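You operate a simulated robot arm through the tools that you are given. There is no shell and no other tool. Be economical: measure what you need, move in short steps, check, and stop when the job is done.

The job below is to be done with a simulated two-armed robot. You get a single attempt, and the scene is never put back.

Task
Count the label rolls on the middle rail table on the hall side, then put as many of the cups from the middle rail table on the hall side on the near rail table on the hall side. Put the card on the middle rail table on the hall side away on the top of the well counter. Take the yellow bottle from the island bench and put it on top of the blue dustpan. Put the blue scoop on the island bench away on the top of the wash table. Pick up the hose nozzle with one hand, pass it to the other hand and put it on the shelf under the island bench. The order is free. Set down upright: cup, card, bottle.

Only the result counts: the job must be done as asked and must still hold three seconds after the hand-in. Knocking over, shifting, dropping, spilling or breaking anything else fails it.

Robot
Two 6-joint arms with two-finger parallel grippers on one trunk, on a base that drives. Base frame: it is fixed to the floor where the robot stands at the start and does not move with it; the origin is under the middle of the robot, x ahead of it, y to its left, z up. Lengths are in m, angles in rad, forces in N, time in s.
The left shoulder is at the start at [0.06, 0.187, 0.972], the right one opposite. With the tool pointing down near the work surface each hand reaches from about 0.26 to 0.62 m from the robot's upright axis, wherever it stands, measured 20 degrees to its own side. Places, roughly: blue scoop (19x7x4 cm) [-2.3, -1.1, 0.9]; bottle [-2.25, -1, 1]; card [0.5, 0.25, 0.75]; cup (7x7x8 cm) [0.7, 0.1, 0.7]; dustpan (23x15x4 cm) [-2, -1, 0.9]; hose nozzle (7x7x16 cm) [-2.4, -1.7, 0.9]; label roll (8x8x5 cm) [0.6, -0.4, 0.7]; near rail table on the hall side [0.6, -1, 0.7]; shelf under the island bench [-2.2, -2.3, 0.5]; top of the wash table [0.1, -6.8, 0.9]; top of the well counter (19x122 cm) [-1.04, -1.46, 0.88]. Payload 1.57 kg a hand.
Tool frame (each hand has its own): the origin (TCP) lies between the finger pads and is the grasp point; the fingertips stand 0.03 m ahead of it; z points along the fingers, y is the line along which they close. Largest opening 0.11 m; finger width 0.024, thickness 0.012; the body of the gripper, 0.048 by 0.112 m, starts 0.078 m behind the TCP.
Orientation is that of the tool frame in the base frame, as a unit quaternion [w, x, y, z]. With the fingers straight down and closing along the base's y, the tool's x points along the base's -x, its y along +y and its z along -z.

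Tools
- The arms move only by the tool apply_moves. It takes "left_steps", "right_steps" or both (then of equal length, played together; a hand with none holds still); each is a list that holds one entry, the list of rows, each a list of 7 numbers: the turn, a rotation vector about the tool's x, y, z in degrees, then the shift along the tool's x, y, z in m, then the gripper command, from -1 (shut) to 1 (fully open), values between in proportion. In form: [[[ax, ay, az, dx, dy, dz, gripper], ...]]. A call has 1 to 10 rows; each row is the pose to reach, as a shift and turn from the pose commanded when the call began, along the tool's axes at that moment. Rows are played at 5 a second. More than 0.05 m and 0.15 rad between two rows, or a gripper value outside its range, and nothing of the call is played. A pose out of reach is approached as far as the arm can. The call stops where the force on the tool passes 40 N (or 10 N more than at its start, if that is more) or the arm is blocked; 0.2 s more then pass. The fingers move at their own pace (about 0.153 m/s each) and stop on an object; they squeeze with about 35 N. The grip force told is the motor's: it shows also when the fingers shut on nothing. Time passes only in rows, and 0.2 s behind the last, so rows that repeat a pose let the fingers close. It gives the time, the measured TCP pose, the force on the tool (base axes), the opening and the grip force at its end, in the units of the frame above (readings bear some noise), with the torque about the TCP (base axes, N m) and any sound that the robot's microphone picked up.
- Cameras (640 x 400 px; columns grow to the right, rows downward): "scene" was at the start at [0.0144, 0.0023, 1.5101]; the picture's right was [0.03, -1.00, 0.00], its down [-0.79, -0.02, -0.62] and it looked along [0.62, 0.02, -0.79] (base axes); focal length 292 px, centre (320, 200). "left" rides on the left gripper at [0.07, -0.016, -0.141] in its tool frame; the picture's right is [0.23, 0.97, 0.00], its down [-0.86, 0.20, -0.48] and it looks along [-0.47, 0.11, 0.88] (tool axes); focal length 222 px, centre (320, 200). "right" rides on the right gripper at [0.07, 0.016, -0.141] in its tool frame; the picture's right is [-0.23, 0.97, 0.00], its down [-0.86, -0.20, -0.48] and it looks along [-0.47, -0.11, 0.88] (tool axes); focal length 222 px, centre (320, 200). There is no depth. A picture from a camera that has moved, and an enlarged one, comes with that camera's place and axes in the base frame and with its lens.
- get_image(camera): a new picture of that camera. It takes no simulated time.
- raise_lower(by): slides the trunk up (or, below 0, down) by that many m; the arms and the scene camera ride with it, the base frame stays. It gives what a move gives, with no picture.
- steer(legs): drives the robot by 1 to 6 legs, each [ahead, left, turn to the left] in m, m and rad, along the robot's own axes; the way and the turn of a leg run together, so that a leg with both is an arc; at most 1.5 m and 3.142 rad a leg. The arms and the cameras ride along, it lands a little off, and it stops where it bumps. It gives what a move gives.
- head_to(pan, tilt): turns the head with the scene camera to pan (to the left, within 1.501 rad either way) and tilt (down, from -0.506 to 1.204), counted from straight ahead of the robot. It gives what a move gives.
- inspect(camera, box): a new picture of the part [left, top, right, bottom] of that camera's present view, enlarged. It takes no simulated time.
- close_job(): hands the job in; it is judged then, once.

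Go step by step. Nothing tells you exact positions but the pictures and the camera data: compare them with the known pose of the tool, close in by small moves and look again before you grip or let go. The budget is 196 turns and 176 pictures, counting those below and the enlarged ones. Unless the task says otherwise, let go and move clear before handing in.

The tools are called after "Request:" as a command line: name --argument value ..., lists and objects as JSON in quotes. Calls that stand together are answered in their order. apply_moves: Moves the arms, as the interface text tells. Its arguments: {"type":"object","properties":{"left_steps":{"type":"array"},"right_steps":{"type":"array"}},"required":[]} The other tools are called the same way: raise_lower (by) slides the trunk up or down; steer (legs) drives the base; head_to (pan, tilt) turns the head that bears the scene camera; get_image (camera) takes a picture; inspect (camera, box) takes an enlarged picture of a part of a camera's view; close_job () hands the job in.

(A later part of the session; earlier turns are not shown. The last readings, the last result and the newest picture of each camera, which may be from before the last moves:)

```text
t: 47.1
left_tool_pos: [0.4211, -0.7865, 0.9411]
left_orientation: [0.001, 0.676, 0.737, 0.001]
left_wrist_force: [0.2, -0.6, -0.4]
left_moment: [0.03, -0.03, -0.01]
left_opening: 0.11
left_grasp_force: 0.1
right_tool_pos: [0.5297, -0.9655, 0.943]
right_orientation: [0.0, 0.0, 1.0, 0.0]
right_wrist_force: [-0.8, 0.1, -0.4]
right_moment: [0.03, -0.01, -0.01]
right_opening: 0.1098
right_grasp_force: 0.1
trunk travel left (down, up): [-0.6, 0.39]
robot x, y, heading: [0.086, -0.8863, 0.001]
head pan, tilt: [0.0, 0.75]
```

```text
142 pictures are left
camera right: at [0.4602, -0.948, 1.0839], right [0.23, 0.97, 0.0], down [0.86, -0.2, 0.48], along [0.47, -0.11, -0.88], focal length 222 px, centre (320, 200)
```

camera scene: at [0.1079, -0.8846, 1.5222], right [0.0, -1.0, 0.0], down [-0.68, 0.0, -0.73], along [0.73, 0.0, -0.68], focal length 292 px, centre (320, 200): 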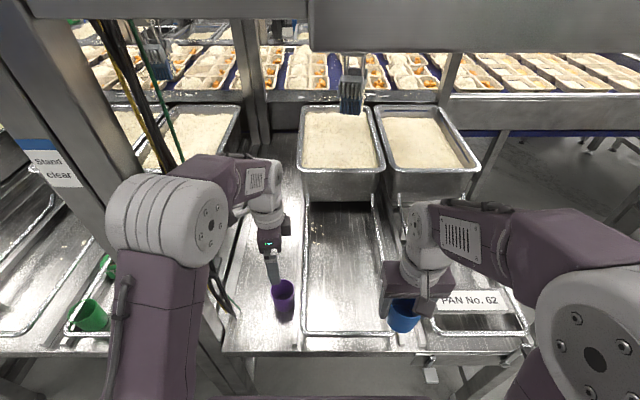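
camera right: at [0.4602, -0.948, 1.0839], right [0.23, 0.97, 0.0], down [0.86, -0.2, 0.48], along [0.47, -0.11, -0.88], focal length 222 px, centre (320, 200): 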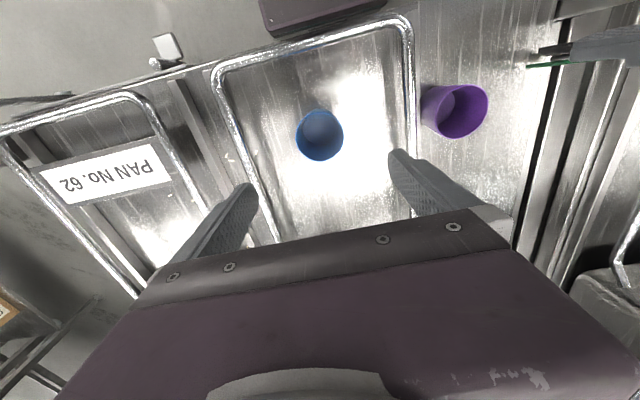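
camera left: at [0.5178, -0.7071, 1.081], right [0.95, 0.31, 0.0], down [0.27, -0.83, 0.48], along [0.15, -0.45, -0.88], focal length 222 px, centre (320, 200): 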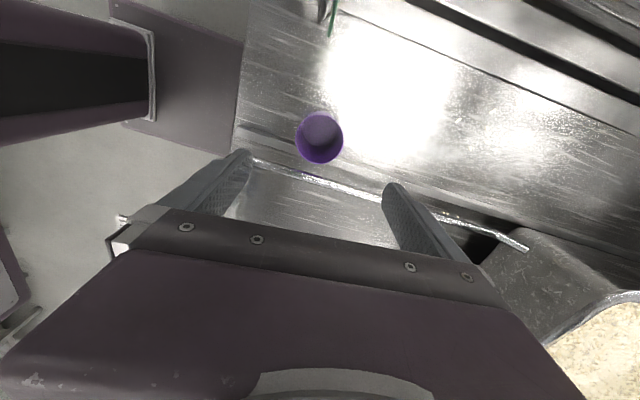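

Both cups stand on the near table. Next the card: back off and drive left to it.

Request:
steer --legs '[[-0.4, 0, 0], [0, 0.97, 0], [0.25, 0, 0]]'

Request:
head_to --pan 0.1 --tilt 0.85

Request:
get_image --camera "scene"

Request:
get_image --camera "left"

```text
t: 55.7
left_tool_pos: [0.2781, 0.1817, 0.9403]
left_orientation: [0.001, 0.677, 0.736, -0.001]
left_wrist_force: [0.1, -0.6, 0.4]
left_moment: [-0.02, 0.01, 0.01]
left_opening: 0.1103
left_grasp_force: 0.0
right_tool_pos: [0.3858, 0.004, 0.9422]
right_orientation: [0.0, 0.003, 1.0, 0.0]
right_wrist_force: [-0.3, 0.0, -0.1]
right_moment: [-0.02, 0.0, 0.02]
right_opening: 0.1098
right_grasp_force: 0.1
trunk travel left (down, up): [-0.6, 0.39]
robot x, y, heading: [-0.0551, 0.0855, -0.005]
head pan, tilt: [0.0, 0.75]
```

```text
t: 56.4
left_tool_pos: [0.2771, 0.1818, 0.9402]
left_orientation: [0.001, 0.677, 0.736, 0.0]
left_wrist_force: [0.1, -0.2, 0.4]
left_moment: [-0.01, -0.03, 0.0]
left_opening: 0.1099
left_grasp_force: 0.0
right_tool_pos: [0.3852, 0.0034, 0.9407]
right_orientation: [-0.001, 0.003, 1.0, -0.001]
right_wrist_force: [0.0, 0.1, 0.5]
right_moment: [0.0, 0.01, 0.0]
right_opening: 0.11
right_grasp_force: 0.1
trunk travel left (down, up): [-0.6, 0.39]
robot x, y, heading: [-0.0548, 0.0862, -0.006]
head pan, tilt: [0.099, 0.85]
```

```text
141 pictures are left
camera scene: at [-0.0396, 0.0936, 1.5142], right [0.09, -1.0, 0.0], down [-0.75, -0.07, -0.66], along [0.66, 0.06, -0.75], focal length 292 px, centre (320, 200)
```

scene: 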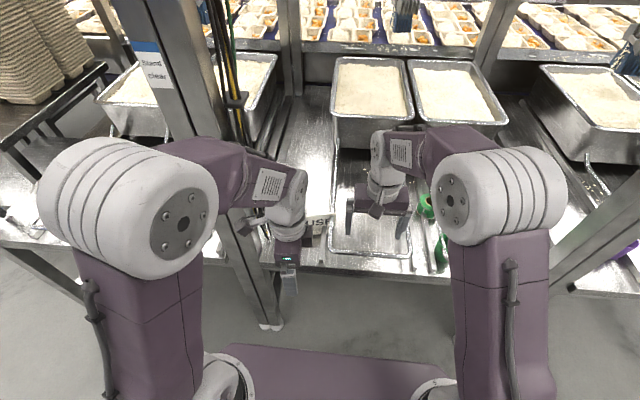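

```text
140 pictures are left
camera left: at [0.2562, 0.2512, 1.0812], right [0.95, 0.31, 0.0], down [0.27, -0.84, 0.48], along [0.15, -0.46, -0.88], focal length 222 px, centre (320, 200)
```

left: 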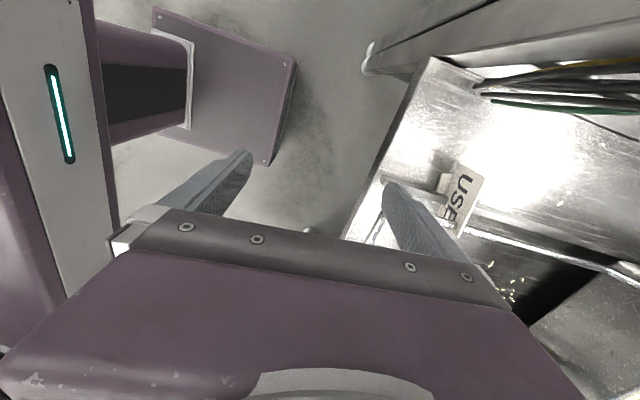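

I look closer at the card's relation to the rail.

Request:
inspect --camera "left" --box '[360, 100, 560, 300]'

Request:
get_image --camera "right"

```text
2.00 times, centred on (460, 200) of left
camera zoom: at [0.2562, 0.2512, 1.0812], right [0.95, 0.31, 0.0], down [0.27, -0.84, 0.48], along [0.15, -0.46, -0.88], focal length 444 px, centre (40, 200)
```

zoom: 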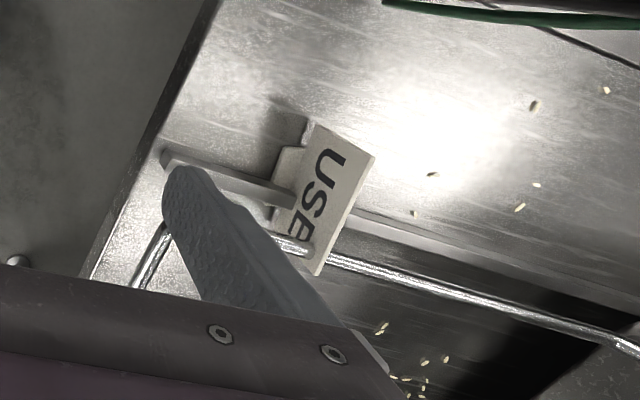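

```text
138 pictures are left
camera right: at [0.3175, 0.0207, 1.083], right [0.23, 0.97, 0.0], down [0.85, -0.2, 0.48], along [0.47, -0.11, -0.88], focal length 222 px, centre (320, 200)
```

right: 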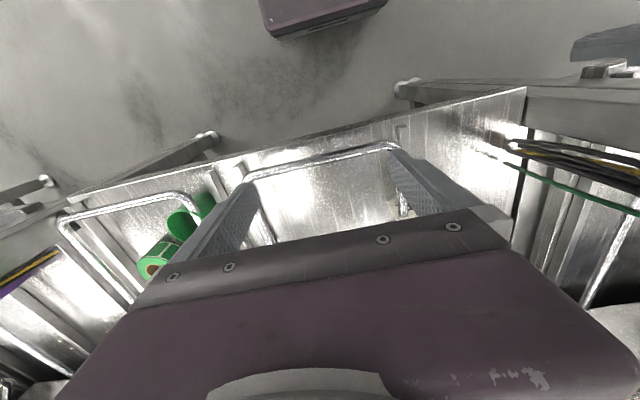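

The rail visually passes by the card's right end; I grip the plate near its centre-left. Card top centre ≈(0.552,0.153,0.768), yaw ≈14°. I drive in and hover.

Request:
steer --legs '[[0.12, 0, 0.005]]'

Request:
apply_moves --left_steps '[[[0, 0, -3, -0.008, 0.04, -0.0, 1], [0, 0, -6, -0.016, 0.08, 0, 1], [0, 0, -9, -0.024, 0.12, 0, 1], [0, 0, -9, -0.03, 0.154, 0.02, 1], [0, 0, -9, -0.03, 0.154, 0.06, 1], [0, 0, -9, -0.03, 0.154, 0.08, 1], [0, 0, -9, -0.03, 0.154, 0.08, 1]]]'

Request:
get_image --camera "left"

Request:
get_image --camera "scene"

```text
t: 57.6
left_tool_pos: [0.3985, 0.1832, 0.941]
left_orientation: [0.0, 0.676, 0.737, 0.0]
left_wrist_force: [0.0, -0.3, 0.0]
left_moment: [0.02, 0.02, 0.01]
left_opening: 0.1098
left_grasp_force: 0.0
right_tool_pos: [0.5067, 0.0039, 0.9412]
right_orientation: [0.001, 0.0, 1.0, -0.001]
right_wrist_force: [0.8, -0.5, -0.3]
right_moment: [0.01, -0.02, -0.04]
right_opening: 0.11
right_grasp_force: 0.1
trunk travel left (down, up): [-0.6, 0.39]
robot x, y, heading: [0.0632, 0.0867, -0.0]
head pan, tilt: [0.099, 0.85]
```

```text
t: 59.2
left_tool_pos: [0.5535, 0.168, 0.8605]
left_orientation: [0.0, 0.616, 0.788, 0.0]
left_wrist_force: [0.3, 0.4, -0.2]
left_moment: [0.02, 0.02, 0.02]
left_opening: 0.11
left_grasp_force: 0.1
right_tool_pos: [0.5069, 0.0052, 0.9426]
right_orientation: [-0.001, 0.0, 1.0, 0.0]
right_wrist_force: [-0.6, -0.4, 0.1]
right_moment: [-0.03, -0.01, -0.02]
right_opening: 0.1102
right_grasp_force: 0.1
trunk travel left (down, up): [-0.6, 0.39]
robot x, y, heading: [0.0621, 0.0832, -0.002]
head pan, tilt: [0.099, 0.85]
```

```text
137 pictures are left
camera left: at [0.5214, 0.2318, 1.0009], right [0.89, 0.46, 0.0], down [0.4, -0.78, 0.48], along [0.22, -0.43, -0.88], focal length 222 px, centre (320, 200)
```

left: 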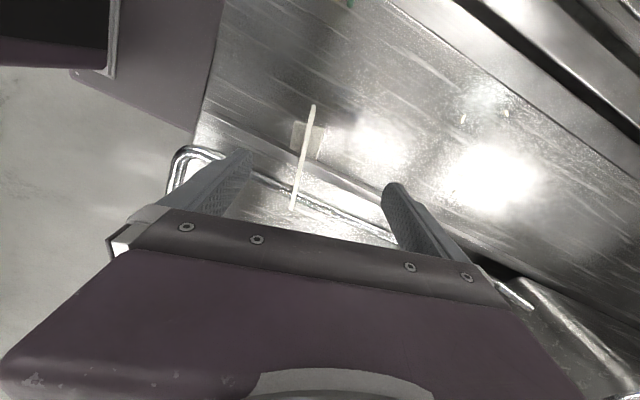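

```text
136 pictures are left
camera scene: at [0.0803, 0.0935, 1.5142], right [0.1, -1.0, 0.0], down [-0.75, -0.07, -0.66], along [0.66, 0.07, -0.75], focal length 292 px, centre (320, 200)
```

scene: 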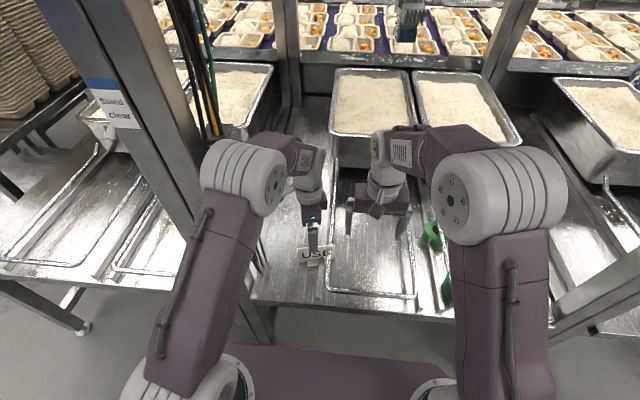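

The card's top edge runs (0.526,0.208)–(0.556,0.090). I shift 17 mm towards me and descend part way.

Request:
apply_moves --left_steps '[[[0, 0, 0, 0, -0.017, 0.0, 1], [0, 0, 0, 0, -0.017, 0.035, 1], [0, 0, 0, 0, -0.017, 0.06, 1], [0, 0, 0, 0, -0.017, 0.06, 1]]]'

Request:
get_image --camera "left"

```text
t: 60.2
left_tool_pos: [0.5373, 0.1627, 0.8004]
left_orientation: [-0.001, 0.615, 0.788, 0.0]
left_wrist_force: [-0.4, -0.7, -0.3]
left_moment: [-0.01, -0.01, 0.01]
left_opening: 0.11
left_grasp_force: 0.1
right_tool_pos: [0.507, 0.0046, 0.9422]
right_orientation: [0.001, 0.0, 1.0, 0.0]
right_wrist_force: [-1.2, 0.1, -0.4]
right_moment: [0.01, 0.0, 0.04]
right_opening: 0.1097
right_grasp_force: 0.0
trunk travel left (down, up): [-0.6, 0.39]
robot x, y, heading: [0.0673, 0.0826, 0.007]
head pan, tilt: [0.099, 0.85]
```

```text
135 pictures are left
camera left: at [0.5046, 0.2276, 0.9408], right [0.89, 0.46, 0.0], down [0.4, -0.78, 0.48], along [0.22, -0.43, -0.88], focal length 222 px, centre (320, 200)
```

left: 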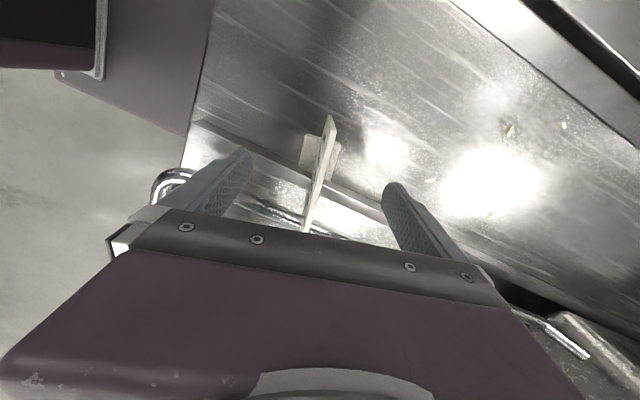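

Centred; I descend to z≈0.757, close, and lift a bit.

Request:
apply_moves --left_steps '[[[0, 0, 0, 0, 0, 0.025, 1], [0, 0, 0, 0, 0, 0.045, 1], [0, 0, 0, 0, 0, 0.045, 0.3], [0, 0, 0, 0, 0, 0.045, -0.4], [0, 0, 0, 0, 0, 0.045, -1], [0, 0, 0, 0, 0, 0.045, -1], [0, 0, 0, 0, 0, 0.045, -1]]]'

Request:
get_image --camera "left"

```text
t: 61.8
left_tool_pos: [0.5367, 0.1628, 0.7578]
left_orientation: [0.0, 0.615, 0.788, 0.0]
left_wrist_force: [-0.4, -0.3, -0.6]
left_moment: [-0.01, -0.01, 0.02]
left_opening: 0.004
left_grasp_force: 24.8
right_tool_pos: [0.5089, 0.004, 0.9416]
right_orientation: [0.0, 0.0, 1.0, 0.0]
right_wrist_force: [0.2, 0.2, 0.9]
right_moment: [0.02, 0.04, 0.0]
right_opening: 0.11
right_grasp_force: 0.0
trunk travel left (down, up): [-0.6, 0.39]
robot x, y, heading: [0.0615, 0.0888, 0.0]
head pan, tilt: [0.099, 0.85]
```

```text
134 pictures are left
camera left: at [0.5047, 0.2275, 0.8965], right [0.89, 0.46, 0.0], down [0.4, -0.78, 0.48], along [0.22, -0.43, -0.88], focal length 222 px, centre (320, 200)
```

left: 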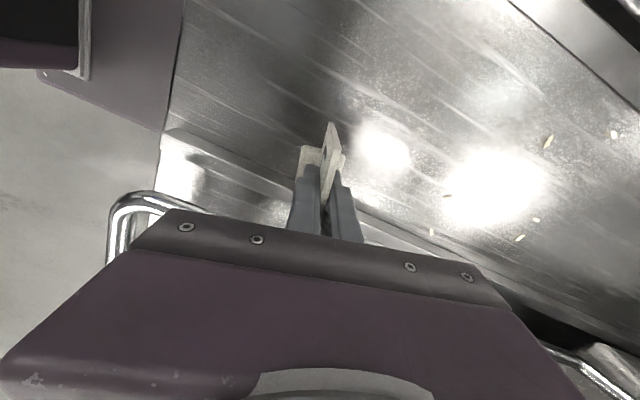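

Gripped a 4 mm plate. I lift gently and watch the force.

Request:
apply_moves --left_steps '[[[0, 0, 0, 0, 0, -0.01, -1], [0, 0, 0, 0, 0, -0.025, -1], [0, 0, 0, 0, 0, -0.05, -1]]]'

Request:
get_image --camera "left"

Request:
inspect --camera "scene" --box '[240, 180, 400, 310]'

```text
t: 62.6
left_tool_pos: [0.5363, 0.164, 0.806]
left_orientation: [0.0, 0.615, 0.789, 0.0]
left_wrist_force: [-0.1, 0.4, 0.0]
left_moment: [0.01, 0.01, -0.01]
left_opening: 0.0041
left_grasp_force: 24.6
right_tool_pos: [0.5077, 0.0044, 0.942]
right_orientation: [0.0, 0.0, 1.0, 0.0]
right_wrist_force: [-0.4, -0.3, 0.5]
right_moment: [0.0, -0.02, -0.01]
right_opening: 0.1099
right_grasp_force: 0.1
trunk travel left (down, up): [-0.6, 0.39]
robot x, y, heading: [0.0627, 0.0867, -0.005]
head pan, tilt: [0.099, 0.85]
```

```text
133 pictures are left
camera left: at [0.5046, 0.2277, 0.9473], right [0.89, 0.46, 0.0], down [0.4, -0.78, 0.48], along [0.22, -0.43, -0.88], focal length 222 px, centre (320, 200)
```

left: 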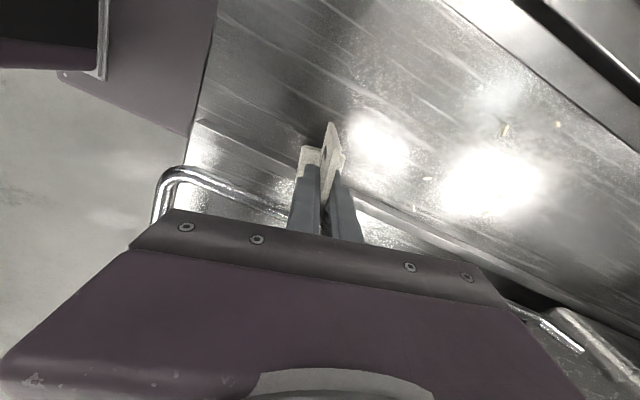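

```text
3.08 times, centred on (320, 245) of scene
camera zoom: at [0.0797, 0.0934, 1.5142], right [0.1, -1.0, 0.0], down [-0.75, -0.07, -0.66], along [0.66, 0.07, -0.75], focal length 899 px, centre (320, 62)
```

zoom: 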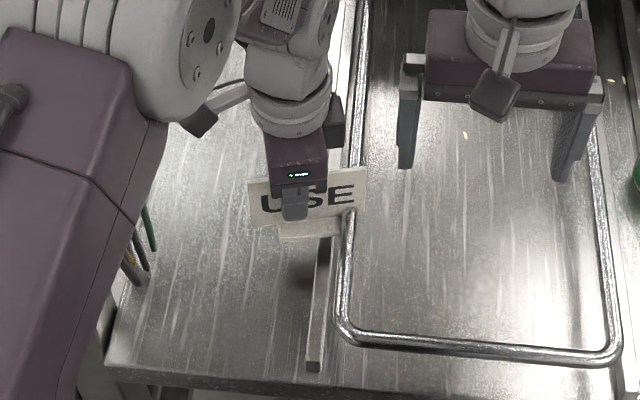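

The card is up with its foot. I lift further, retract both hands, then back away and look towards the well counter.

Request:
apply_moves --left_steps '[[[0, 0, 0, 0, 0, -0.045, -1], [0, 0, 0, 0, 0, -0.09, -1], [0, 0, 0, 0, 0, -0.135, -1], [0, 0, 0, 0, 0, -0.18, -1], [0, 0, 0, 0.02, -0.04, -0.2, -1], [0, 0, 0, 0.04, -0.08, -0.22, -1], [0, 0, 0, 0.06, -0.12, -0.22, -1]]]' --right_steps '[[[0, 0, 0, 0.02, -0.02, -0.01, 1], [0, 0, 0, 0.04, -0.04, -0.02, 1], [0, 0, 0, 0.06, -0.06, -0.03, 1], [0, 0, 0, 0.08, -0.08, -0.04, 1], [0, 0, 0, 0.1, -0.1, -0.05, 1], [0, 0, 0, 0.12, -0.12, -0.06, 1], [0, 0, 0, 0.14, -0.14, -0.06, 1]]]'

Request:
steer --legs '[[-0.4, 0, 0], [0, -0.2, -1.57]]'

Request:
head_to --pan -0.5 --tilt 0.5

Request:
get_image --camera "scene"

Request:
head_to --pan -1.4 --tilt 0.5

Request:
get_image --camera "scene"

```text
t: 64.2
left_tool_pos: [0.4019, 0.1904, 1.0256]
left_orientation: [0.001, 0.616, 0.788, 0.001]
left_wrist_force: [-1.5, 0.6, 0.4]
left_moment: [0.03, -0.03, 0.01]
left_opening: 0.0043
left_grasp_force: 24.2
right_tool_pos: [0.3643, -0.1351, 1.0019]
right_orientation: [0.001, -0.001, 1.0, 0.0]
right_wrist_force: [-1.2, 0.0, -0.3]
right_moment: [-0.01, -0.05, -0.01]
right_opening: 0.11
right_grasp_force: 0.0
trunk travel left (down, up): [-0.6, 0.39]
robot x, y, heading: [0.0649, 0.0846, -0.001]
head pan, tilt: [0.099, 0.85]
```

```text
t: 70.5
left_tool_pos: [-0.3661, -0.3841, 1.0251]
left_orientation: [0.0, 0.993, 0.12, 0.0]
left_wrist_force: [-0.2, -0.5, 0.8]
left_moment: [0.03, -0.02, -0.01]
left_opening: 0.0041
left_grasp_force: 24.5
right_tool_pos: [-0.691, -0.3448, 1.0007]
right_orientation: [0.0, 0.709, 0.705, 0.0]
right_wrist_force: [0.0, 0.7, -0.1]
right_moment: [0.02, -0.05, 0.0]
right_opening: 0.1103
right_grasp_force: 0.0
trunk travel left (down, up): [-0.6, 0.39]
robot x, y, heading: [-0.4652, -0.0428, -1.577]
head pan, tilt: [0.099, 0.85]
cut short: leg 2
```

```text
t: 71.5
left_tool_pos: [-0.3649, -0.384, 1.0255]
left_orientation: [0.0, 0.993, 0.119, 0.0]
left_wrist_force: [0.2, -0.4, -0.3]
left_moment: [-0.03, 0.02, 0.01]
left_opening: 0.004
left_grasp_force: 24.7
right_tool_pos: [-0.6905, -0.3436, 1.0001]
right_orientation: [0.0, 0.71, 0.705, 0.0]
right_wrist_force: [-0.2, 0.0, -0.6]
right_moment: [-0.04, 0.01, 0.02]
right_opening: 0.1097
right_grasp_force: 0.0
trunk travel left (down, up): [-0.6, 0.39]
robot x, y, heading: [-0.4676, -0.0413, -1.577]
head pan, tilt: [-0.499, 0.499]
```

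```text
131 pictures are left
camera scene: at [-0.5136, -0.0614, 1.5442], right [-0.88, 0.48, 0.0], down [0.23, 0.42, -0.88], along [-0.42, -0.77, -0.48], focal length 292 px, centre (320, 200)
```

scene: 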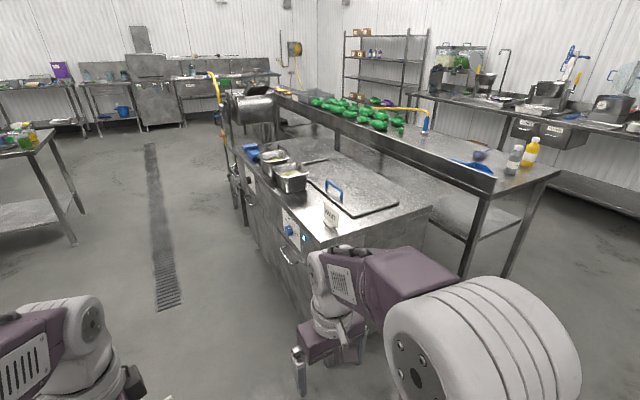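

```text
t: 72.7
left_tool_pos: [-0.3649, -0.3841, 1.0259]
left_orientation: [0.001, 0.993, 0.119, 0.001]
left_wrist_force: [0.1, 0.2, -0.6]
left_moment: [0.0, 0.01, 0.03]
left_opening: 0.0038
left_grasp_force: 25.8
right_tool_pos: [-0.6922, -0.344, 1.0007]
right_orientation: [0.0, 0.709, 0.705, -0.001]
right_wrist_force: [-0.4, 0.6, 0.5]
right_moment: [0.0, -0.01, 0.0]
right_opening: 0.1099
right_grasp_force: 0.0
trunk travel left (down, up): [-0.6, 0.39]
robot x, y, heading: [-0.4704, -0.0441, -1.574]
head pan, tilt: [-1.4, 0.499]
```

```text
130 pictures are left
camera scene: at [-0.5595, 0.0032, 1.5442], right [-0.17, 0.99, 0.0], down [0.47, 0.08, -0.88], along [-0.87, -0.15, -0.48], focal length 292 px, centre (320, 200)
```

scene: 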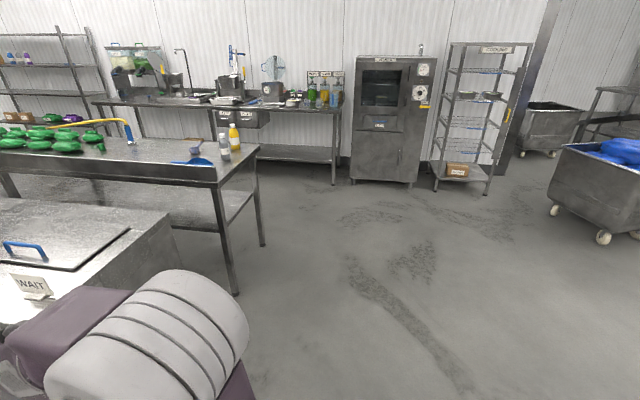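

The well counter's front strip runs along x≈-1.04 with a WAIT card near its end and bins further on. I drive to stand before it facing -x, and look.

Request:
steer --legs '[[1.1, 0.17, 0], [0, 0, -1.57]]'

Request:
head_to --pan 0 --tilt 0.65

Request:
get_image --camera "scene"

```text
t: 82.2
left_tool_pos: [-0.6553, -1.2435, 1.026]
left_orientation: [0.0, 0.783, -0.623, -0.001]
left_wrist_force: [-0.1, 1.0, -0.1]
left_moment: [-0.01, -0.01, 0.01]
left_opening: 0.0037
left_grasp_force: 24.9
right_tool_pos: [-0.6119, -0.9183, 1.0011]
right_orientation: [0.0, 1.0, -0.007, 0.0]
right_wrist_force: [0.1, 0.0, 0.1]
right_moment: [0.03, -0.02, 0.0]
right_opening: 0.1097
right_grasp_force: 0.1
trunk travel left (down, up): [-0.6, 0.39]
robot x, y, heading: [-0.3126, -1.1435, 3.126]
head pan, tilt: [-1.4, 0.499]
```

```text
t: 83.8
left_tool_pos: [-0.6543, -1.2427, 1.0248]
left_orientation: [0.0, 0.783, -0.622, 0.001]
left_wrist_force: [0.2, -1.2, -0.5]
left_moment: [0.03, 0.01, -0.06]
left_opening: 0.004
left_grasp_force: 24.8
right_tool_pos: [-0.6124, -0.918, 1.0018]
right_orientation: [0.0, 1.0, -0.008, 0.001]
right_wrist_force: [0.6, 0.3, 0.3]
right_moment: [0.03, -0.02, 0.02]
right_opening: 0.1099
right_grasp_force: 0.1
trunk travel left (down, up): [-0.6, 0.39]
robot x, y, heading: [-0.3148, -1.1412, 3.125]
head pan, tilt: [0.0, 0.649]
```

```text
129 pictures are left
camera scene: at [-0.3393, -1.1423, 1.5308], right [0.02, 1.0, 0.0], down [0.6, -0.01, -0.8], along [-0.8, 0.01, -0.6], focal length 292 px, centre (320, 200)
```

scene: 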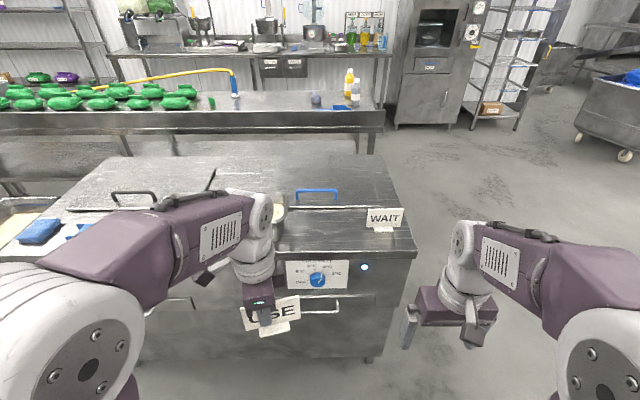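

There is free strip between the bin (y≈-1.24) and the WAIT card (y≈-1.0); I aim for card centre (-1.04,-1.12). I raise and shift the left hand, then drive closer.

Request:
apply_moves --left_steps '[[[0, 0, 0, -0.035, -0.008, -0.02, -1], [0, 0, 0, -0.07, -0.016, -0.04, -1], [0, 0, 0, -0.105, -0.024, -0.05, -1]]]'

Request:
steer --legs '[[0.24, 0, 0.016]]'

Request:
get_image --camera "scene"

Request:
get_image --camera "left"

Request:
get_image --camera "right"

```text
t: 84.6
left_tool_pos: [-0.6552, -1.1347, 1.0739]
left_orientation: [0.001, 0.783, -0.622, 0.0]
left_wrist_force: [0.1, -0.7, -0.6]
left_moment: [-0.05, -0.01, 0.02]
left_opening: 0.0043
left_grasp_force: 25.2
right_tool_pos: [-0.6129, -0.917, 1.0004]
right_orientation: [0.0, 1.0, -0.008, 0.0]
right_wrist_force: [0.1, 0.2, 0.4]
right_moment: [0.0, -0.03, 0.02]
right_opening: 0.1101
right_grasp_force: 0.2
trunk travel left (down, up): [-0.6, 0.39]
robot x, y, heading: [-0.3109, -1.1439, 3.125]
head pan, tilt: [0.0, 0.649]
```

```text
t: 86.4
left_tool_pos: [-0.8975, -1.139, 1.0751]
left_orientation: [0.001, 0.788, -0.616, -0.001]
left_wrist_force: [0.3, -0.4, 0.4]
left_moment: [-0.01, -0.02, -0.03]
left_opening: 0.0039
left_grasp_force: 24.8
right_tool_pos: [-0.8568, -0.9215, 1.0027]
right_orientation: [0.0, 1.0, -0.001, 0.001]
right_wrist_force: [-0.4, -0.9, 1.4]
right_moment: [0.0, 0.01, -0.01]
right_opening: 0.11
right_grasp_force: 0.1
trunk travel left (down, up): [-0.6, 0.39]
robot x, y, heading: [-0.5536, -1.1416, -3.143]
head pan, tilt: [0.0, 0.649]
```

```text
128 pictures are left
camera scene: at [-0.5812, -1.141, 1.5308], right [0.0, 1.0, 0.0], down [0.6, 0.0, -0.8], along [-0.8, 0.0, -0.6], focal length 292 px, centre (320, 200)
```

scene: 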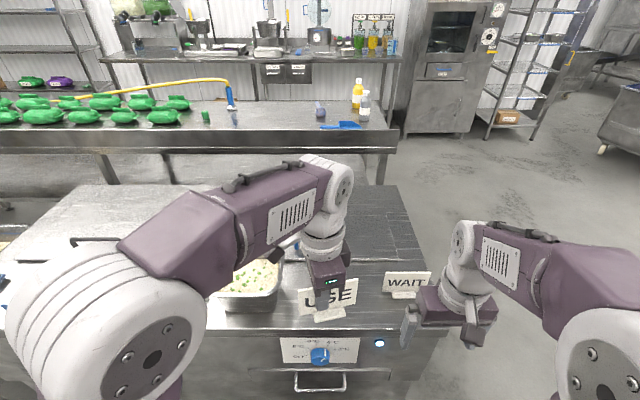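

```text
127 pictures are left
camera left: at [-0.8638, -1.2022, 1.2155], right [-0.89, -0.46, 0.0], down [-0.4, 0.78, 0.48], along [-0.22, 0.43, -0.88], focal length 222 px, centre (320, 200)
```

left: 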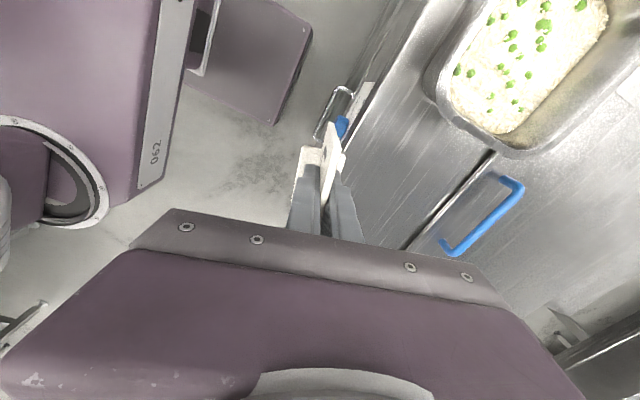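

```text
126 pictures are left
camera right: at [-0.7872, -0.9361, 1.1431], right [-0.23, -0.97, 0.0], down [-0.85, 0.2, 0.48], along [-0.47, 0.11, -0.88], focal length 222 px, centre (320, 200)
```

right: 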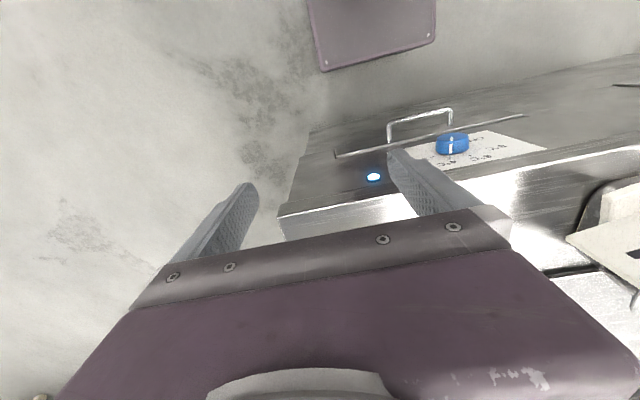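

Pan edge y≈-1.23, WAIT end y≈-0.99, strip x -0.95…-1.14. I move the card over (-1.04,-1.11) and lower to just above.

Request:
apply_moves --left_steps '[[[0, 0, 0, -0.016, 0.045, 0, -1], [0, 0, 0, -0.032, 0.09, 0, -1], [0, 0, 0, -0.048, 0.135, 0, -1], [0, 0, 0, -0.048, 0.135, 0.04, -1], [0, 0, 0, -0.048, 0.135, 0.08, -1], [0, 0, 0, -0.048, 0.135, 0.11, -1], [0, 0, 0, -0.048, 0.135, 0.11, -1]]]'

Request:
get_image --camera "left"

Request:
inspect --camera "scene" --box '[200, 220, 460, 382]'

```text
t: 88.0
left_tool_pos: [-1.0399, -1.1254, 0.9646]
left_orientation: [0.001, 0.788, -0.616, -0.001]
left_wrist_force: [0.7, 0.5, -0.5]
left_moment: [0.01, 0.03, 0.0]
left_opening: 0.004
left_grasp_force: 24.0
right_tool_pos: [-0.8573, -0.9205, 1.0019]
right_orientation: [0.0, 1.0, 0.0, 0.0]
right_wrist_force: [0.4, -0.6, 0.2]
right_moment: [0.01, -0.01, 0.03]
right_opening: 0.11
right_grasp_force: 0.1
trunk travel left (down, up): [-0.6, 0.39]
robot x, y, heading: [-0.5555, -1.1413, -3.141]
head pan, tilt: [0.0, 0.649]
```

```text
125 pictures are left
camera left: at [-1.0064, -1.1881, 1.1059], right [-0.89, -0.46, 0.0], down [-0.4, 0.78, 0.48], along [-0.22, 0.43, -0.88], focal length 222 px, centre (320, 200)
```

left: 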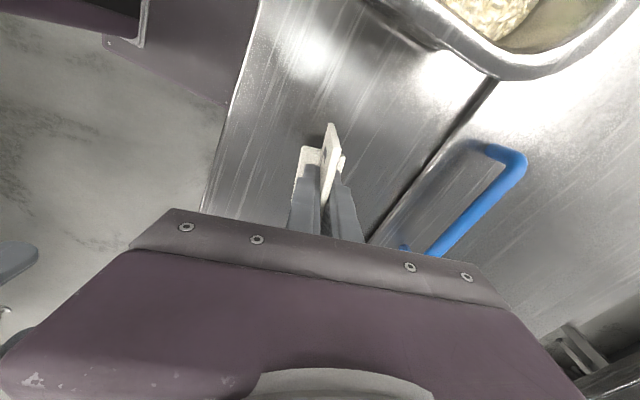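

```text
2.46 times, centred on (330, 301) of scene
camera zoom: at [-0.5807, -1.1411, 1.5309], right [0.0, 1.0, 0.0], down [0.6, 0.0, -0.8], along [-0.8, 0.0, -0.6], focal length 720 px, centre (295, -49)
```

zoom: 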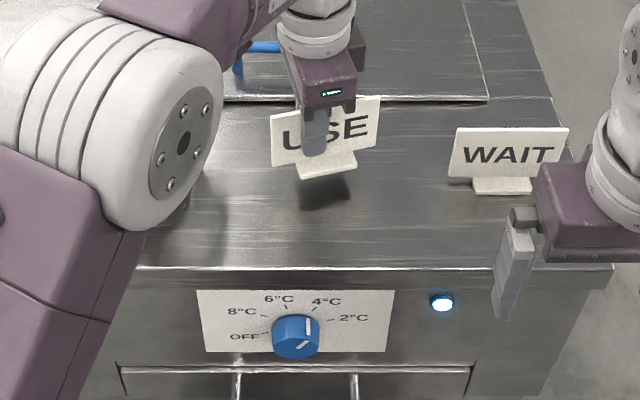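

Well placed with free space round it. I lower in small steps until contact.

Request:
apply_moves --left_steps '[[[0, 0, 0, 0, 0, 0.006, -1], [0, 0, 0, 0, 0, 0.011, -1], [0, 0, 0, 0, 0, 0.014, -1]]]'

Request:
inspect --camera "scene" --box '[290, 240, 370, 300]'

```text
t: 88.8
left_tool_pos: [-1.0396, -1.1254, 0.9502]
left_orientation: [0.0, 0.787, -0.617, 0.001]
left_wrist_force: [-0.1, 0.3, 0.0]
left_moment: [-0.02, 0.01, -0.02]
left_opening: 0.0042
left_grasp_force: 24.7
right_tool_pos: [-0.8566, -0.9208, 1.0009]
right_orientation: [0.0, 1.0, 0.0, 0.0]
right_wrist_force: [0.8, 0.0, 0.0]
right_moment: [-0.03, -0.03, 0.01]
right_opening: 0.1098
right_grasp_force: 0.1
trunk travel left (down, up): [-0.6, 0.39]
robot x, y, heading: [-0.5531, -1.144, -3.144]
head pan, tilt: [0.0, 0.649]
```

```text
6.67 times, centred on (330, 270) of scene
camera zoom: at [-0.5815, -1.1409, 1.5308], right [0.0, 1.0, 0.0], down [0.6, 0.0, -0.8], along [-0.8, 0.0, -0.6], focal length 1949 px, centre (253, -267)
```

zoom: 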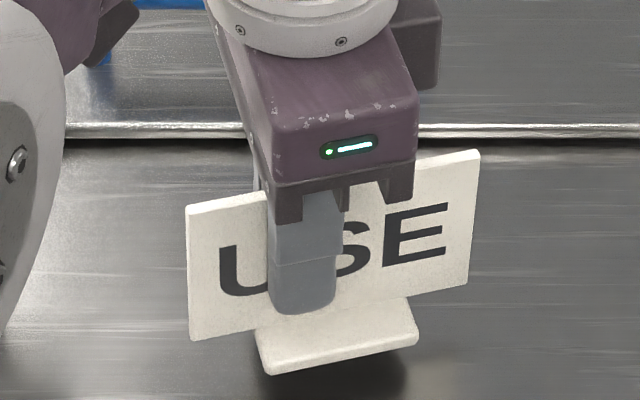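

Request:
apply_moves --left_steps '[[[0, 0, 0, 0, 0, 0.004, -1], [0, 0, 0, 0, 0, 0.008, -1]]]'

Request:
inspect --camera "scene" --box '[290, 240, 370, 300]'

```text
t: 89.4
left_tool_pos: [-1.04, -1.1254, 0.9431]
left_orientation: [0.0, 0.788, -0.615, 0.0]
left_wrist_force: [0.1, 0.0, 0.3]
left_moment: [-0.01, 0.02, -0.01]
left_opening: 0.0042
left_grasp_force: 25.6
right_tool_pos: [-0.8575, -0.9217, 1.0002]
right_orientation: [0.0, 1.0, 0.001, 0.0]
right_wrist_force: [0.6, -0.1, 0.1]
right_moment: [0.0, 0.0, 0.01]
right_opening: 0.1102
right_grasp_force: 0.1
trunk travel left (down, up): [-0.6, 0.39]
robot x, y, heading: [-0.5527, -1.1396, -3.145]
head pan, tilt: [0.0, 0.649]
```

```text
6.67 times, centred on (330, 270) of scene
camera zoom: at [-0.5814, -1.141, 1.5308], right [0.0, 1.0, 0.0], down [0.6, 0.0, -0.8], along [-0.8, 0.0, -0.6], focal length 1949 px, centre (253, -267)
```

zoom: 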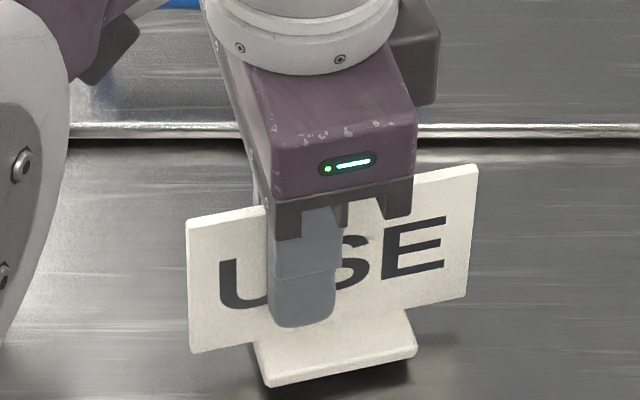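

Request:
apply_moves --left_steps '[[[0, 0, 0, 0, 0, 0.003, -1], [0, 0, 0, 0, 0, 0.006, -1]]]'

Request:
inspect --camera "scene" --box '[290, 240, 370, 300]'

```text
t: 90.0
left_tool_pos: [-1.0391, -1.1256, 0.9368]
left_orientation: [0.001, 0.788, -0.616, 0.0]
left_wrist_force: [0.3, -0.1, -0.3]
left_moment: [0.0, 0.03, 0.01]
left_opening: 0.0043
left_grasp_force: 24.9
right_tool_pos: [-0.8571, -0.9214, 1.0015]
right_orientation: [0.0, 1.0, 0.0, 0.001]
right_wrist_force: [0.0, 0.2, 0.0]
right_moment: [-0.03, -0.04, -0.01]
right_opening: 0.11
right_grasp_force: 0.0
trunk travel left (down, up): [-0.6, 0.39]
robot x, y, heading: [-0.5541, -1.1432, -3.143]
head pan, tilt: [0.0, 0.649]
```

```text
6.67 times, centred on (330, 270) of scene
camera zoom: at [-0.5814, -1.141, 1.5308], right [0.0, 1.0, 0.0], down [0.6, 0.0, -0.8], along [-0.8, 0.0, -0.6], focal length 1949 px, centre (253, -267)
```

zoom: 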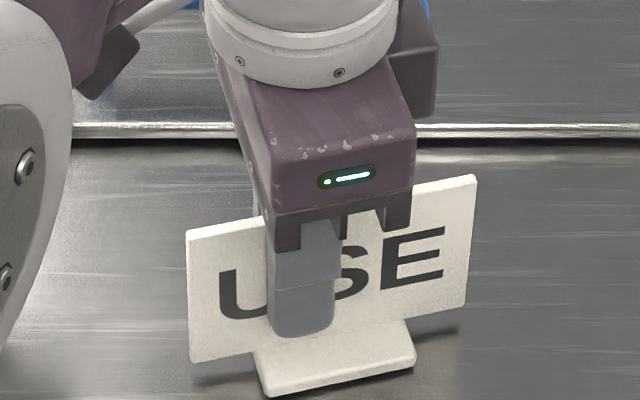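

Request:
apply_moves --left_steps '[[[0, 0, 0, 0, 0, 0.0015, -1], [0, 0, 0, 0, 0, 0.003, -1]]]'

```text
t: 90.6
left_tool_pos: [-1.0396, -1.1247, 0.9359]
left_orientation: [0.0, 0.788, -0.616, -0.002]
left_wrist_force: [-0.7, -0.7, 11.4]
left_moment: [0.06, -0.01, -0.01]
left_opening: 0.0044
left_grasp_force: 25.0
right_tool_pos: [-0.8567, -0.9201, 1.0028]
right_orientation: [0.001, 1.0, 0.0, -0.001]
right_wrist_force: [-0.6, -0.3, 0.0]
right_moment: [-0.01, 0.02, 0.04]
right_opening: 0.1099
right_grasp_force: 0.1
trunk travel left (down, up): [-0.6, 0.39]
robot x, y, heading: [-0.5571, -1.1428, -3.14]
head pan, tilt: [0.0, 0.649]
```

Contact. I ease off 1.5 mm, open and rise.

Request:
apply_moves --left_steps '[[[0, 0, 0, 0, 0, -0.0015, -1], [0, 0, 0, 0, 0, -0.0015, -0.6], [0, 0, 0, 0, 0, -0.0015, 0], [0, 0, 0, 0, 0, -0.0015, 0.4], [0, 0, 0, 0, 0, -0.03, 0.4], [0, 0, 0, 0, 0, -0.07, 0.4], [0, 0, 0, 0, 0, -0.11, 0.4], [0, 0, 0, 0, 0, -0.14, 0.4]]]'

Request:
get_image --camera "scene"

```text
t: 92.4
left_tool_pos: [-1.0413, -1.1262, 1.075]
left_orientation: [0.001, 0.788, -0.616, 0.001]
left_wrist_force: [0.3, -0.1, 0.2]
left_moment: [0.02, -0.01, 0.01]
left_opening: 0.0769
left_grasp_force: 0.1
right_tool_pos: [-0.857, -0.921, 1.0015]
right_orientation: [0.0, 1.0, 0.001, 0.0]
right_wrist_force: [0.0, -0.1, -1.2]
right_moment: [0.02, -0.04, -0.04]
right_opening: 0.1101
right_grasp_force: 0.1
trunk travel left (down, up): [-0.6, 0.39]
robot x, y, heading: [-0.5524, -1.146, -3.138]
head pan, tilt: [0.0, 0.649]
```

```text
120 pictures are left
camera scene: at [-0.5815, -1.1409, 1.5308], right [0.0, 1.0, 0.0], down [0.6, 0.0, -0.8], along [-0.8, 0.0, -0.6], focal length 292 px, centre (320, 200)
```

scene: 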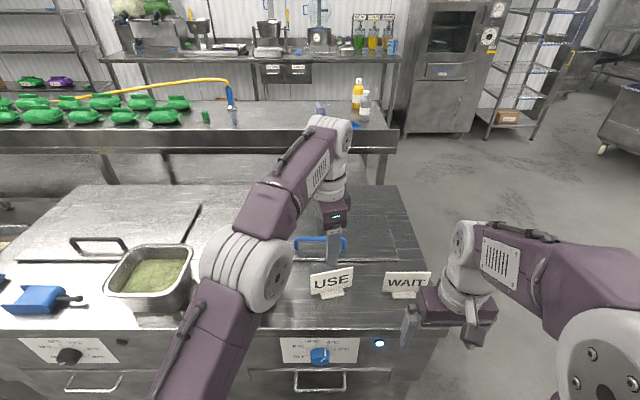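

The card stands. Now the island bench: I zoom in on its objects.

Request:
inspect --camera "scene" --box '[170, 60, 410, 190]'

Request:
inspect --camera "scene" --box '[0, 60, 240, 190]'

```text
2.67 times, centred on (290, 125) of scene
camera zoom: at [-0.5815, -1.1409, 1.5308], right [0.0, 1.0, 0.0], down [0.6, 0.0, -0.8], along [-0.8, 0.0, -0.6], focal length 780 px, centre (400, 400)
```

zoom: 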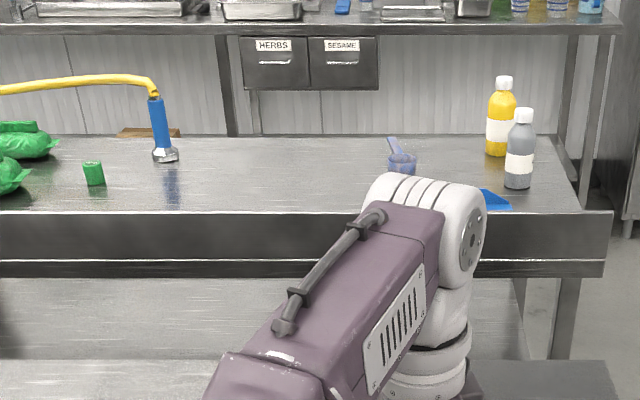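

```text
2.67 times, centred on (120, 125) of scene
camera zoom: at [-0.5815, -1.1409, 1.5308], right [0.0, 1.0, 0.0], down [0.6, 0.0, -0.8], along [-0.8, 0.0, -0.6], focal length 780 px, centre (853, 400)
```

zoom: 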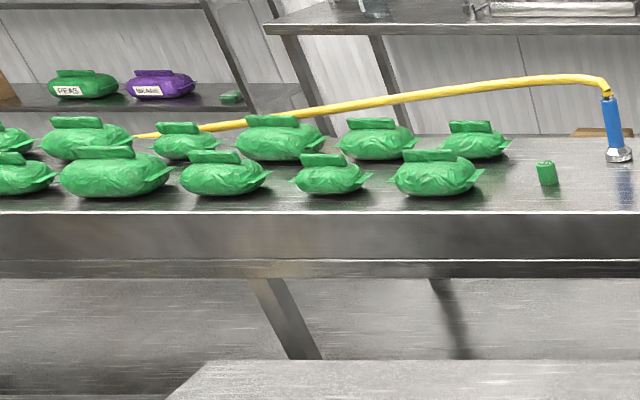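

Bench: top z≈0.9, x −2.06…−2.51, end at y≈−0.74. Yellow bottle ≈(−2.37,−0.91), grey bottle ≈(−2.17,−0.89), dustpan ≈(−2.1,−0.95), scoop ≈(−2.27,−1.14), nozzle ≈(−2.33,−1.68). I retract and re-square the left hand, then drive round to the bench's end.

Request:
apply_moves --left_steps '[[[0, 0, 0, 0, -0.04, -0.01, 0.4], [0, 0, -8.4, 0, -0.08, -0.01, 1], [0, 0, -16.8, 0, -0.12, -0.01, 1], [0, 0, -25.2, 0.02, -0.14, -0.01, 1], [0, 0, -33.6, 0.04, -0.14, -0.01, 1], [0, 0, -42, 0.06, -0.14, -0.01, 1], [0, 0, -50.4, 0.08, -0.14, -0.01, 1], [0, 0, -58.8, 0.1, -0.14, -0.01, 1], [0, 0, -67.2, 0.12, -0.14, -0.01, 1], [0, 0, -75.6, 0.14, -0.14, -0.01, 1]]]'

Request:
steer --legs '[[-0.25, 0, 0], [0, 1.0, 0]]'

```text
t: 94.6
left_tool_pos: [-0.8712, -1.2279, 1.0844]
left_orientation: [0.0, 1.0, -0.003, 0.001]
left_wrist_force: [-0.6, 0.4, 0.1]
left_moment: [0.0, -0.04, 0.02]
left_opening: 0.1099
left_grasp_force: 0.0
right_tool_pos: [-0.857, -0.922, 1.0012]
right_orientation: [0.0, 1.0, 0.0, 0.0]
right_wrist_force: [-0.6, -0.3, 0.2]
right_moment: [0.01, 0.05, 0.02]
right_opening: 0.11
right_grasp_force: 0.1
trunk travel left (down, up): [-0.6, 0.39]
robot x, y, heading: [-0.5519, -1.1443, -3.147]
head pan, tilt: [0.0, 0.649]
```

```text
t: 101.2
left_tool_pos: [-0.6174, -2.2355, 1.0848]
left_orientation: [0.0, 1.0, -0.003, 0.001]
left_wrist_force: [0.0, 0.5, -0.3]
left_moment: [0.01, -0.03, 0.01]
left_opening: 0.1102
left_grasp_force: 0.1
right_tool_pos: [-0.605, -1.9277, 1.0015]
right_orientation: [0.0, 1.0, 0.001, 0.001]
right_wrist_force: [-0.1, 0.3, -0.7]
right_moment: [-0.03, 0.02, -0.02]
right_opening: 0.1099
right_grasp_force: 0.0
trunk travel left (down, up): [-0.6, 0.39]
robot x, y, heading: [-0.3006, -2.1513, 3.141]
head pan, tilt: [0.0, 0.649]
```

I went the wrong way (left is −y now), harmlessly. I drive back right and round to the bench end.

Request:
steer --legs '[[0, -1.5, 0], [0, -0.5, 0], [1.4, 0, 0], [0.45, 0, 0], [0, 0, 1.571]]'

Request:
get_image --camera "scene"

```text
t: 124.0
left_tool_pos: [-2.0626, -0.4261, 1.0845]
left_orientation: [-0.001, 0.715, 0.699, 0.0]
left_wrist_force: [-0.8, 0.3, 0.0]
left_moment: [0.05, 0.01, 0.01]
left_opening: 0.1098
left_grasp_force: 0.0
right_tool_pos: [-2.3689, -0.4069, 1.0008]
right_orientation: [-0.001, 0.713, 0.701, 0.0]
right_wrist_force: [0.0, -1.2, 1.6]
right_moment: [-0.02, -0.01, -0.04]
right_opening: 0.1099
right_grasp_force: 0.1
trunk travel left (down, up): [-0.6, 0.39]
robot x, y, heading: [-2.145, -0.1088, -1.587]
head pan, tilt: [0.0, 0.649]
```

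```text
117 pictures are left
camera scene: at [-2.1445, -0.1342, 1.5308], right [-1.0, 0.02, 0.0], down [0.01, 0.6, -0.8], along [-0.01, -0.8, -0.6], focal length 292 px, centre (320, 200)
```

scene: 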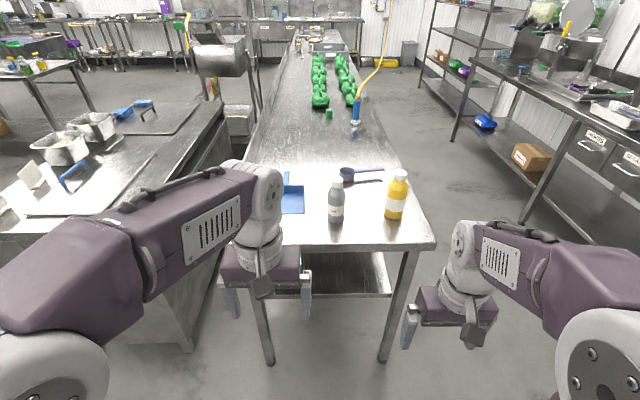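

Solving both views gives bench top z≈0.88; yellow bottle ≈(−2.415,−0.903), top ≈1.06. I raise both hands and drive 0.3 m in.

Request:
apply_moves --right_steps '[[[0, 0, 0, 0, 0, -0.045, 1], [0, 0, 0, 0, 0, -0.09, 1], [0, 0, 0, 0, 0, -0.13, 1]]]' --left_steps '[[[0, 0, 0, 0, 0, -0.03, 1], [0, 0, 0, 0, 0, -0.06, 1], [0, 0, 0, 0, 0, -0.06, 1]]]'

Request:
steer --legs '[[0.3, 0, 0.016]]'

Request:
get_image --camera "scene"

Request:
get_image --camera "left"

Request:
get_image --camera "right"

```text
t: 124.8
left_tool_pos: [-2.0626, -0.4262, 1.1432]
left_orientation: [-0.001, 0.716, 0.699, 0.0]
left_wrist_force: [0.0, -0.2, 0.5]
left_moment: [-0.01, -0.01, 0.03]
left_opening: 0.1103
left_grasp_force: 0.1
right_tool_pos: [-2.3675, -0.4075, 1.1312]
right_orientation: [0.0, 0.714, 0.7, 0.0]
right_wrist_force: [-0.3, -0.1, 0.9]
right_moment: [-0.05, -0.02, 0.02]
right_opening: 0.11
right_grasp_force: 0.0
trunk travel left (down, up): [-0.6, 0.39]
robot x, y, heading: [-2.1432, -0.1028, -1.585]
head pan, tilt: [0.0, 0.649]
```

```text
t: 126.8
left_tool_pos: [-2.0629, -0.7254, 1.1447]
left_orientation: [0.0, 0.71, 0.704, 0.0]
left_wrist_force: [-0.1, -0.6, -0.1]
left_moment: [0.02, -0.03, -0.02]
left_opening: 0.1102
left_grasp_force: 0.0
right_tool_pos: [-2.3669, -0.7117, 1.1309]
right_orientation: [-0.001, 0.709, 0.706, 0.0]
right_wrist_force: [-0.6, 0.2, -0.1]
right_moment: [0.03, -0.01, 0.02]
right_opening: 0.1101
right_grasp_force: 0.2
trunk travel left (down, up): [-0.6, 0.39]
robot x, y, heading: [-2.1477, -0.4079, -1.575]
head pan, tilt: [0.0, 0.649]
```

```text
116 pictures are left
camera scene: at [-2.1473, -0.4351, 1.5308], right [-1.0, 0.0, 0.0], down [0.0, 0.6, -0.8], along [0.0, -0.8, -0.6], focal length 292 px, centre (320, 200)
```

scene: 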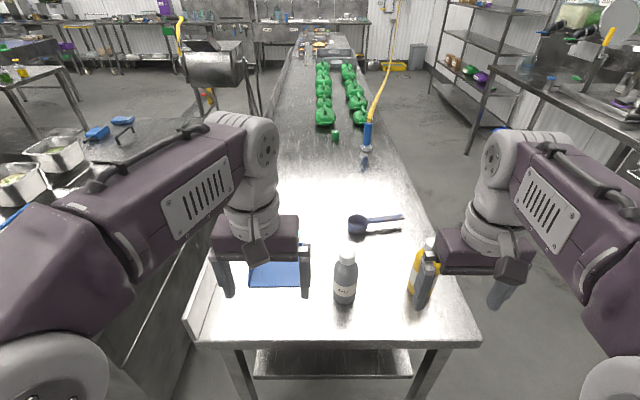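

```text
115 pictures are left
camera left: at [-2.0769, -0.6553, 1.2845], right [0.98, 0.22, 0.0], down [0.19, -0.86, 0.48], along [0.1, -0.47, -0.88], focal length 222 px, centre (320, 200)
```

left: 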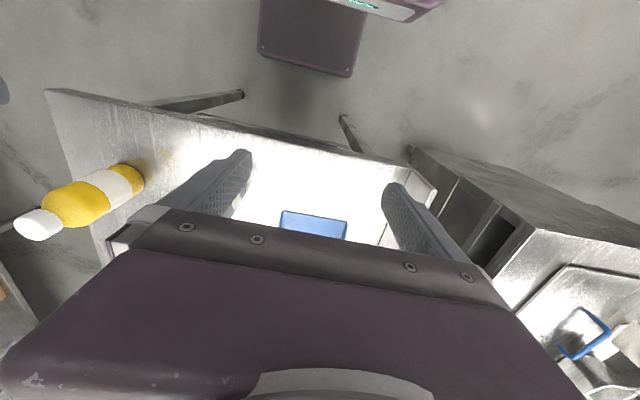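

```text
114 pictures are left
camera right: at [-2.3503, -0.6409, 1.2728], right [0.97, -0.23, 0.0], down [-0.2, -0.85, 0.48], along [-0.11, -0.47, -0.88], focal length 222 px, centre (320, 200)
```

right: 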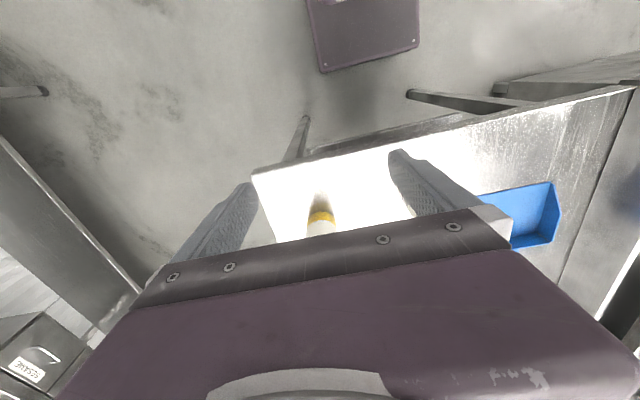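

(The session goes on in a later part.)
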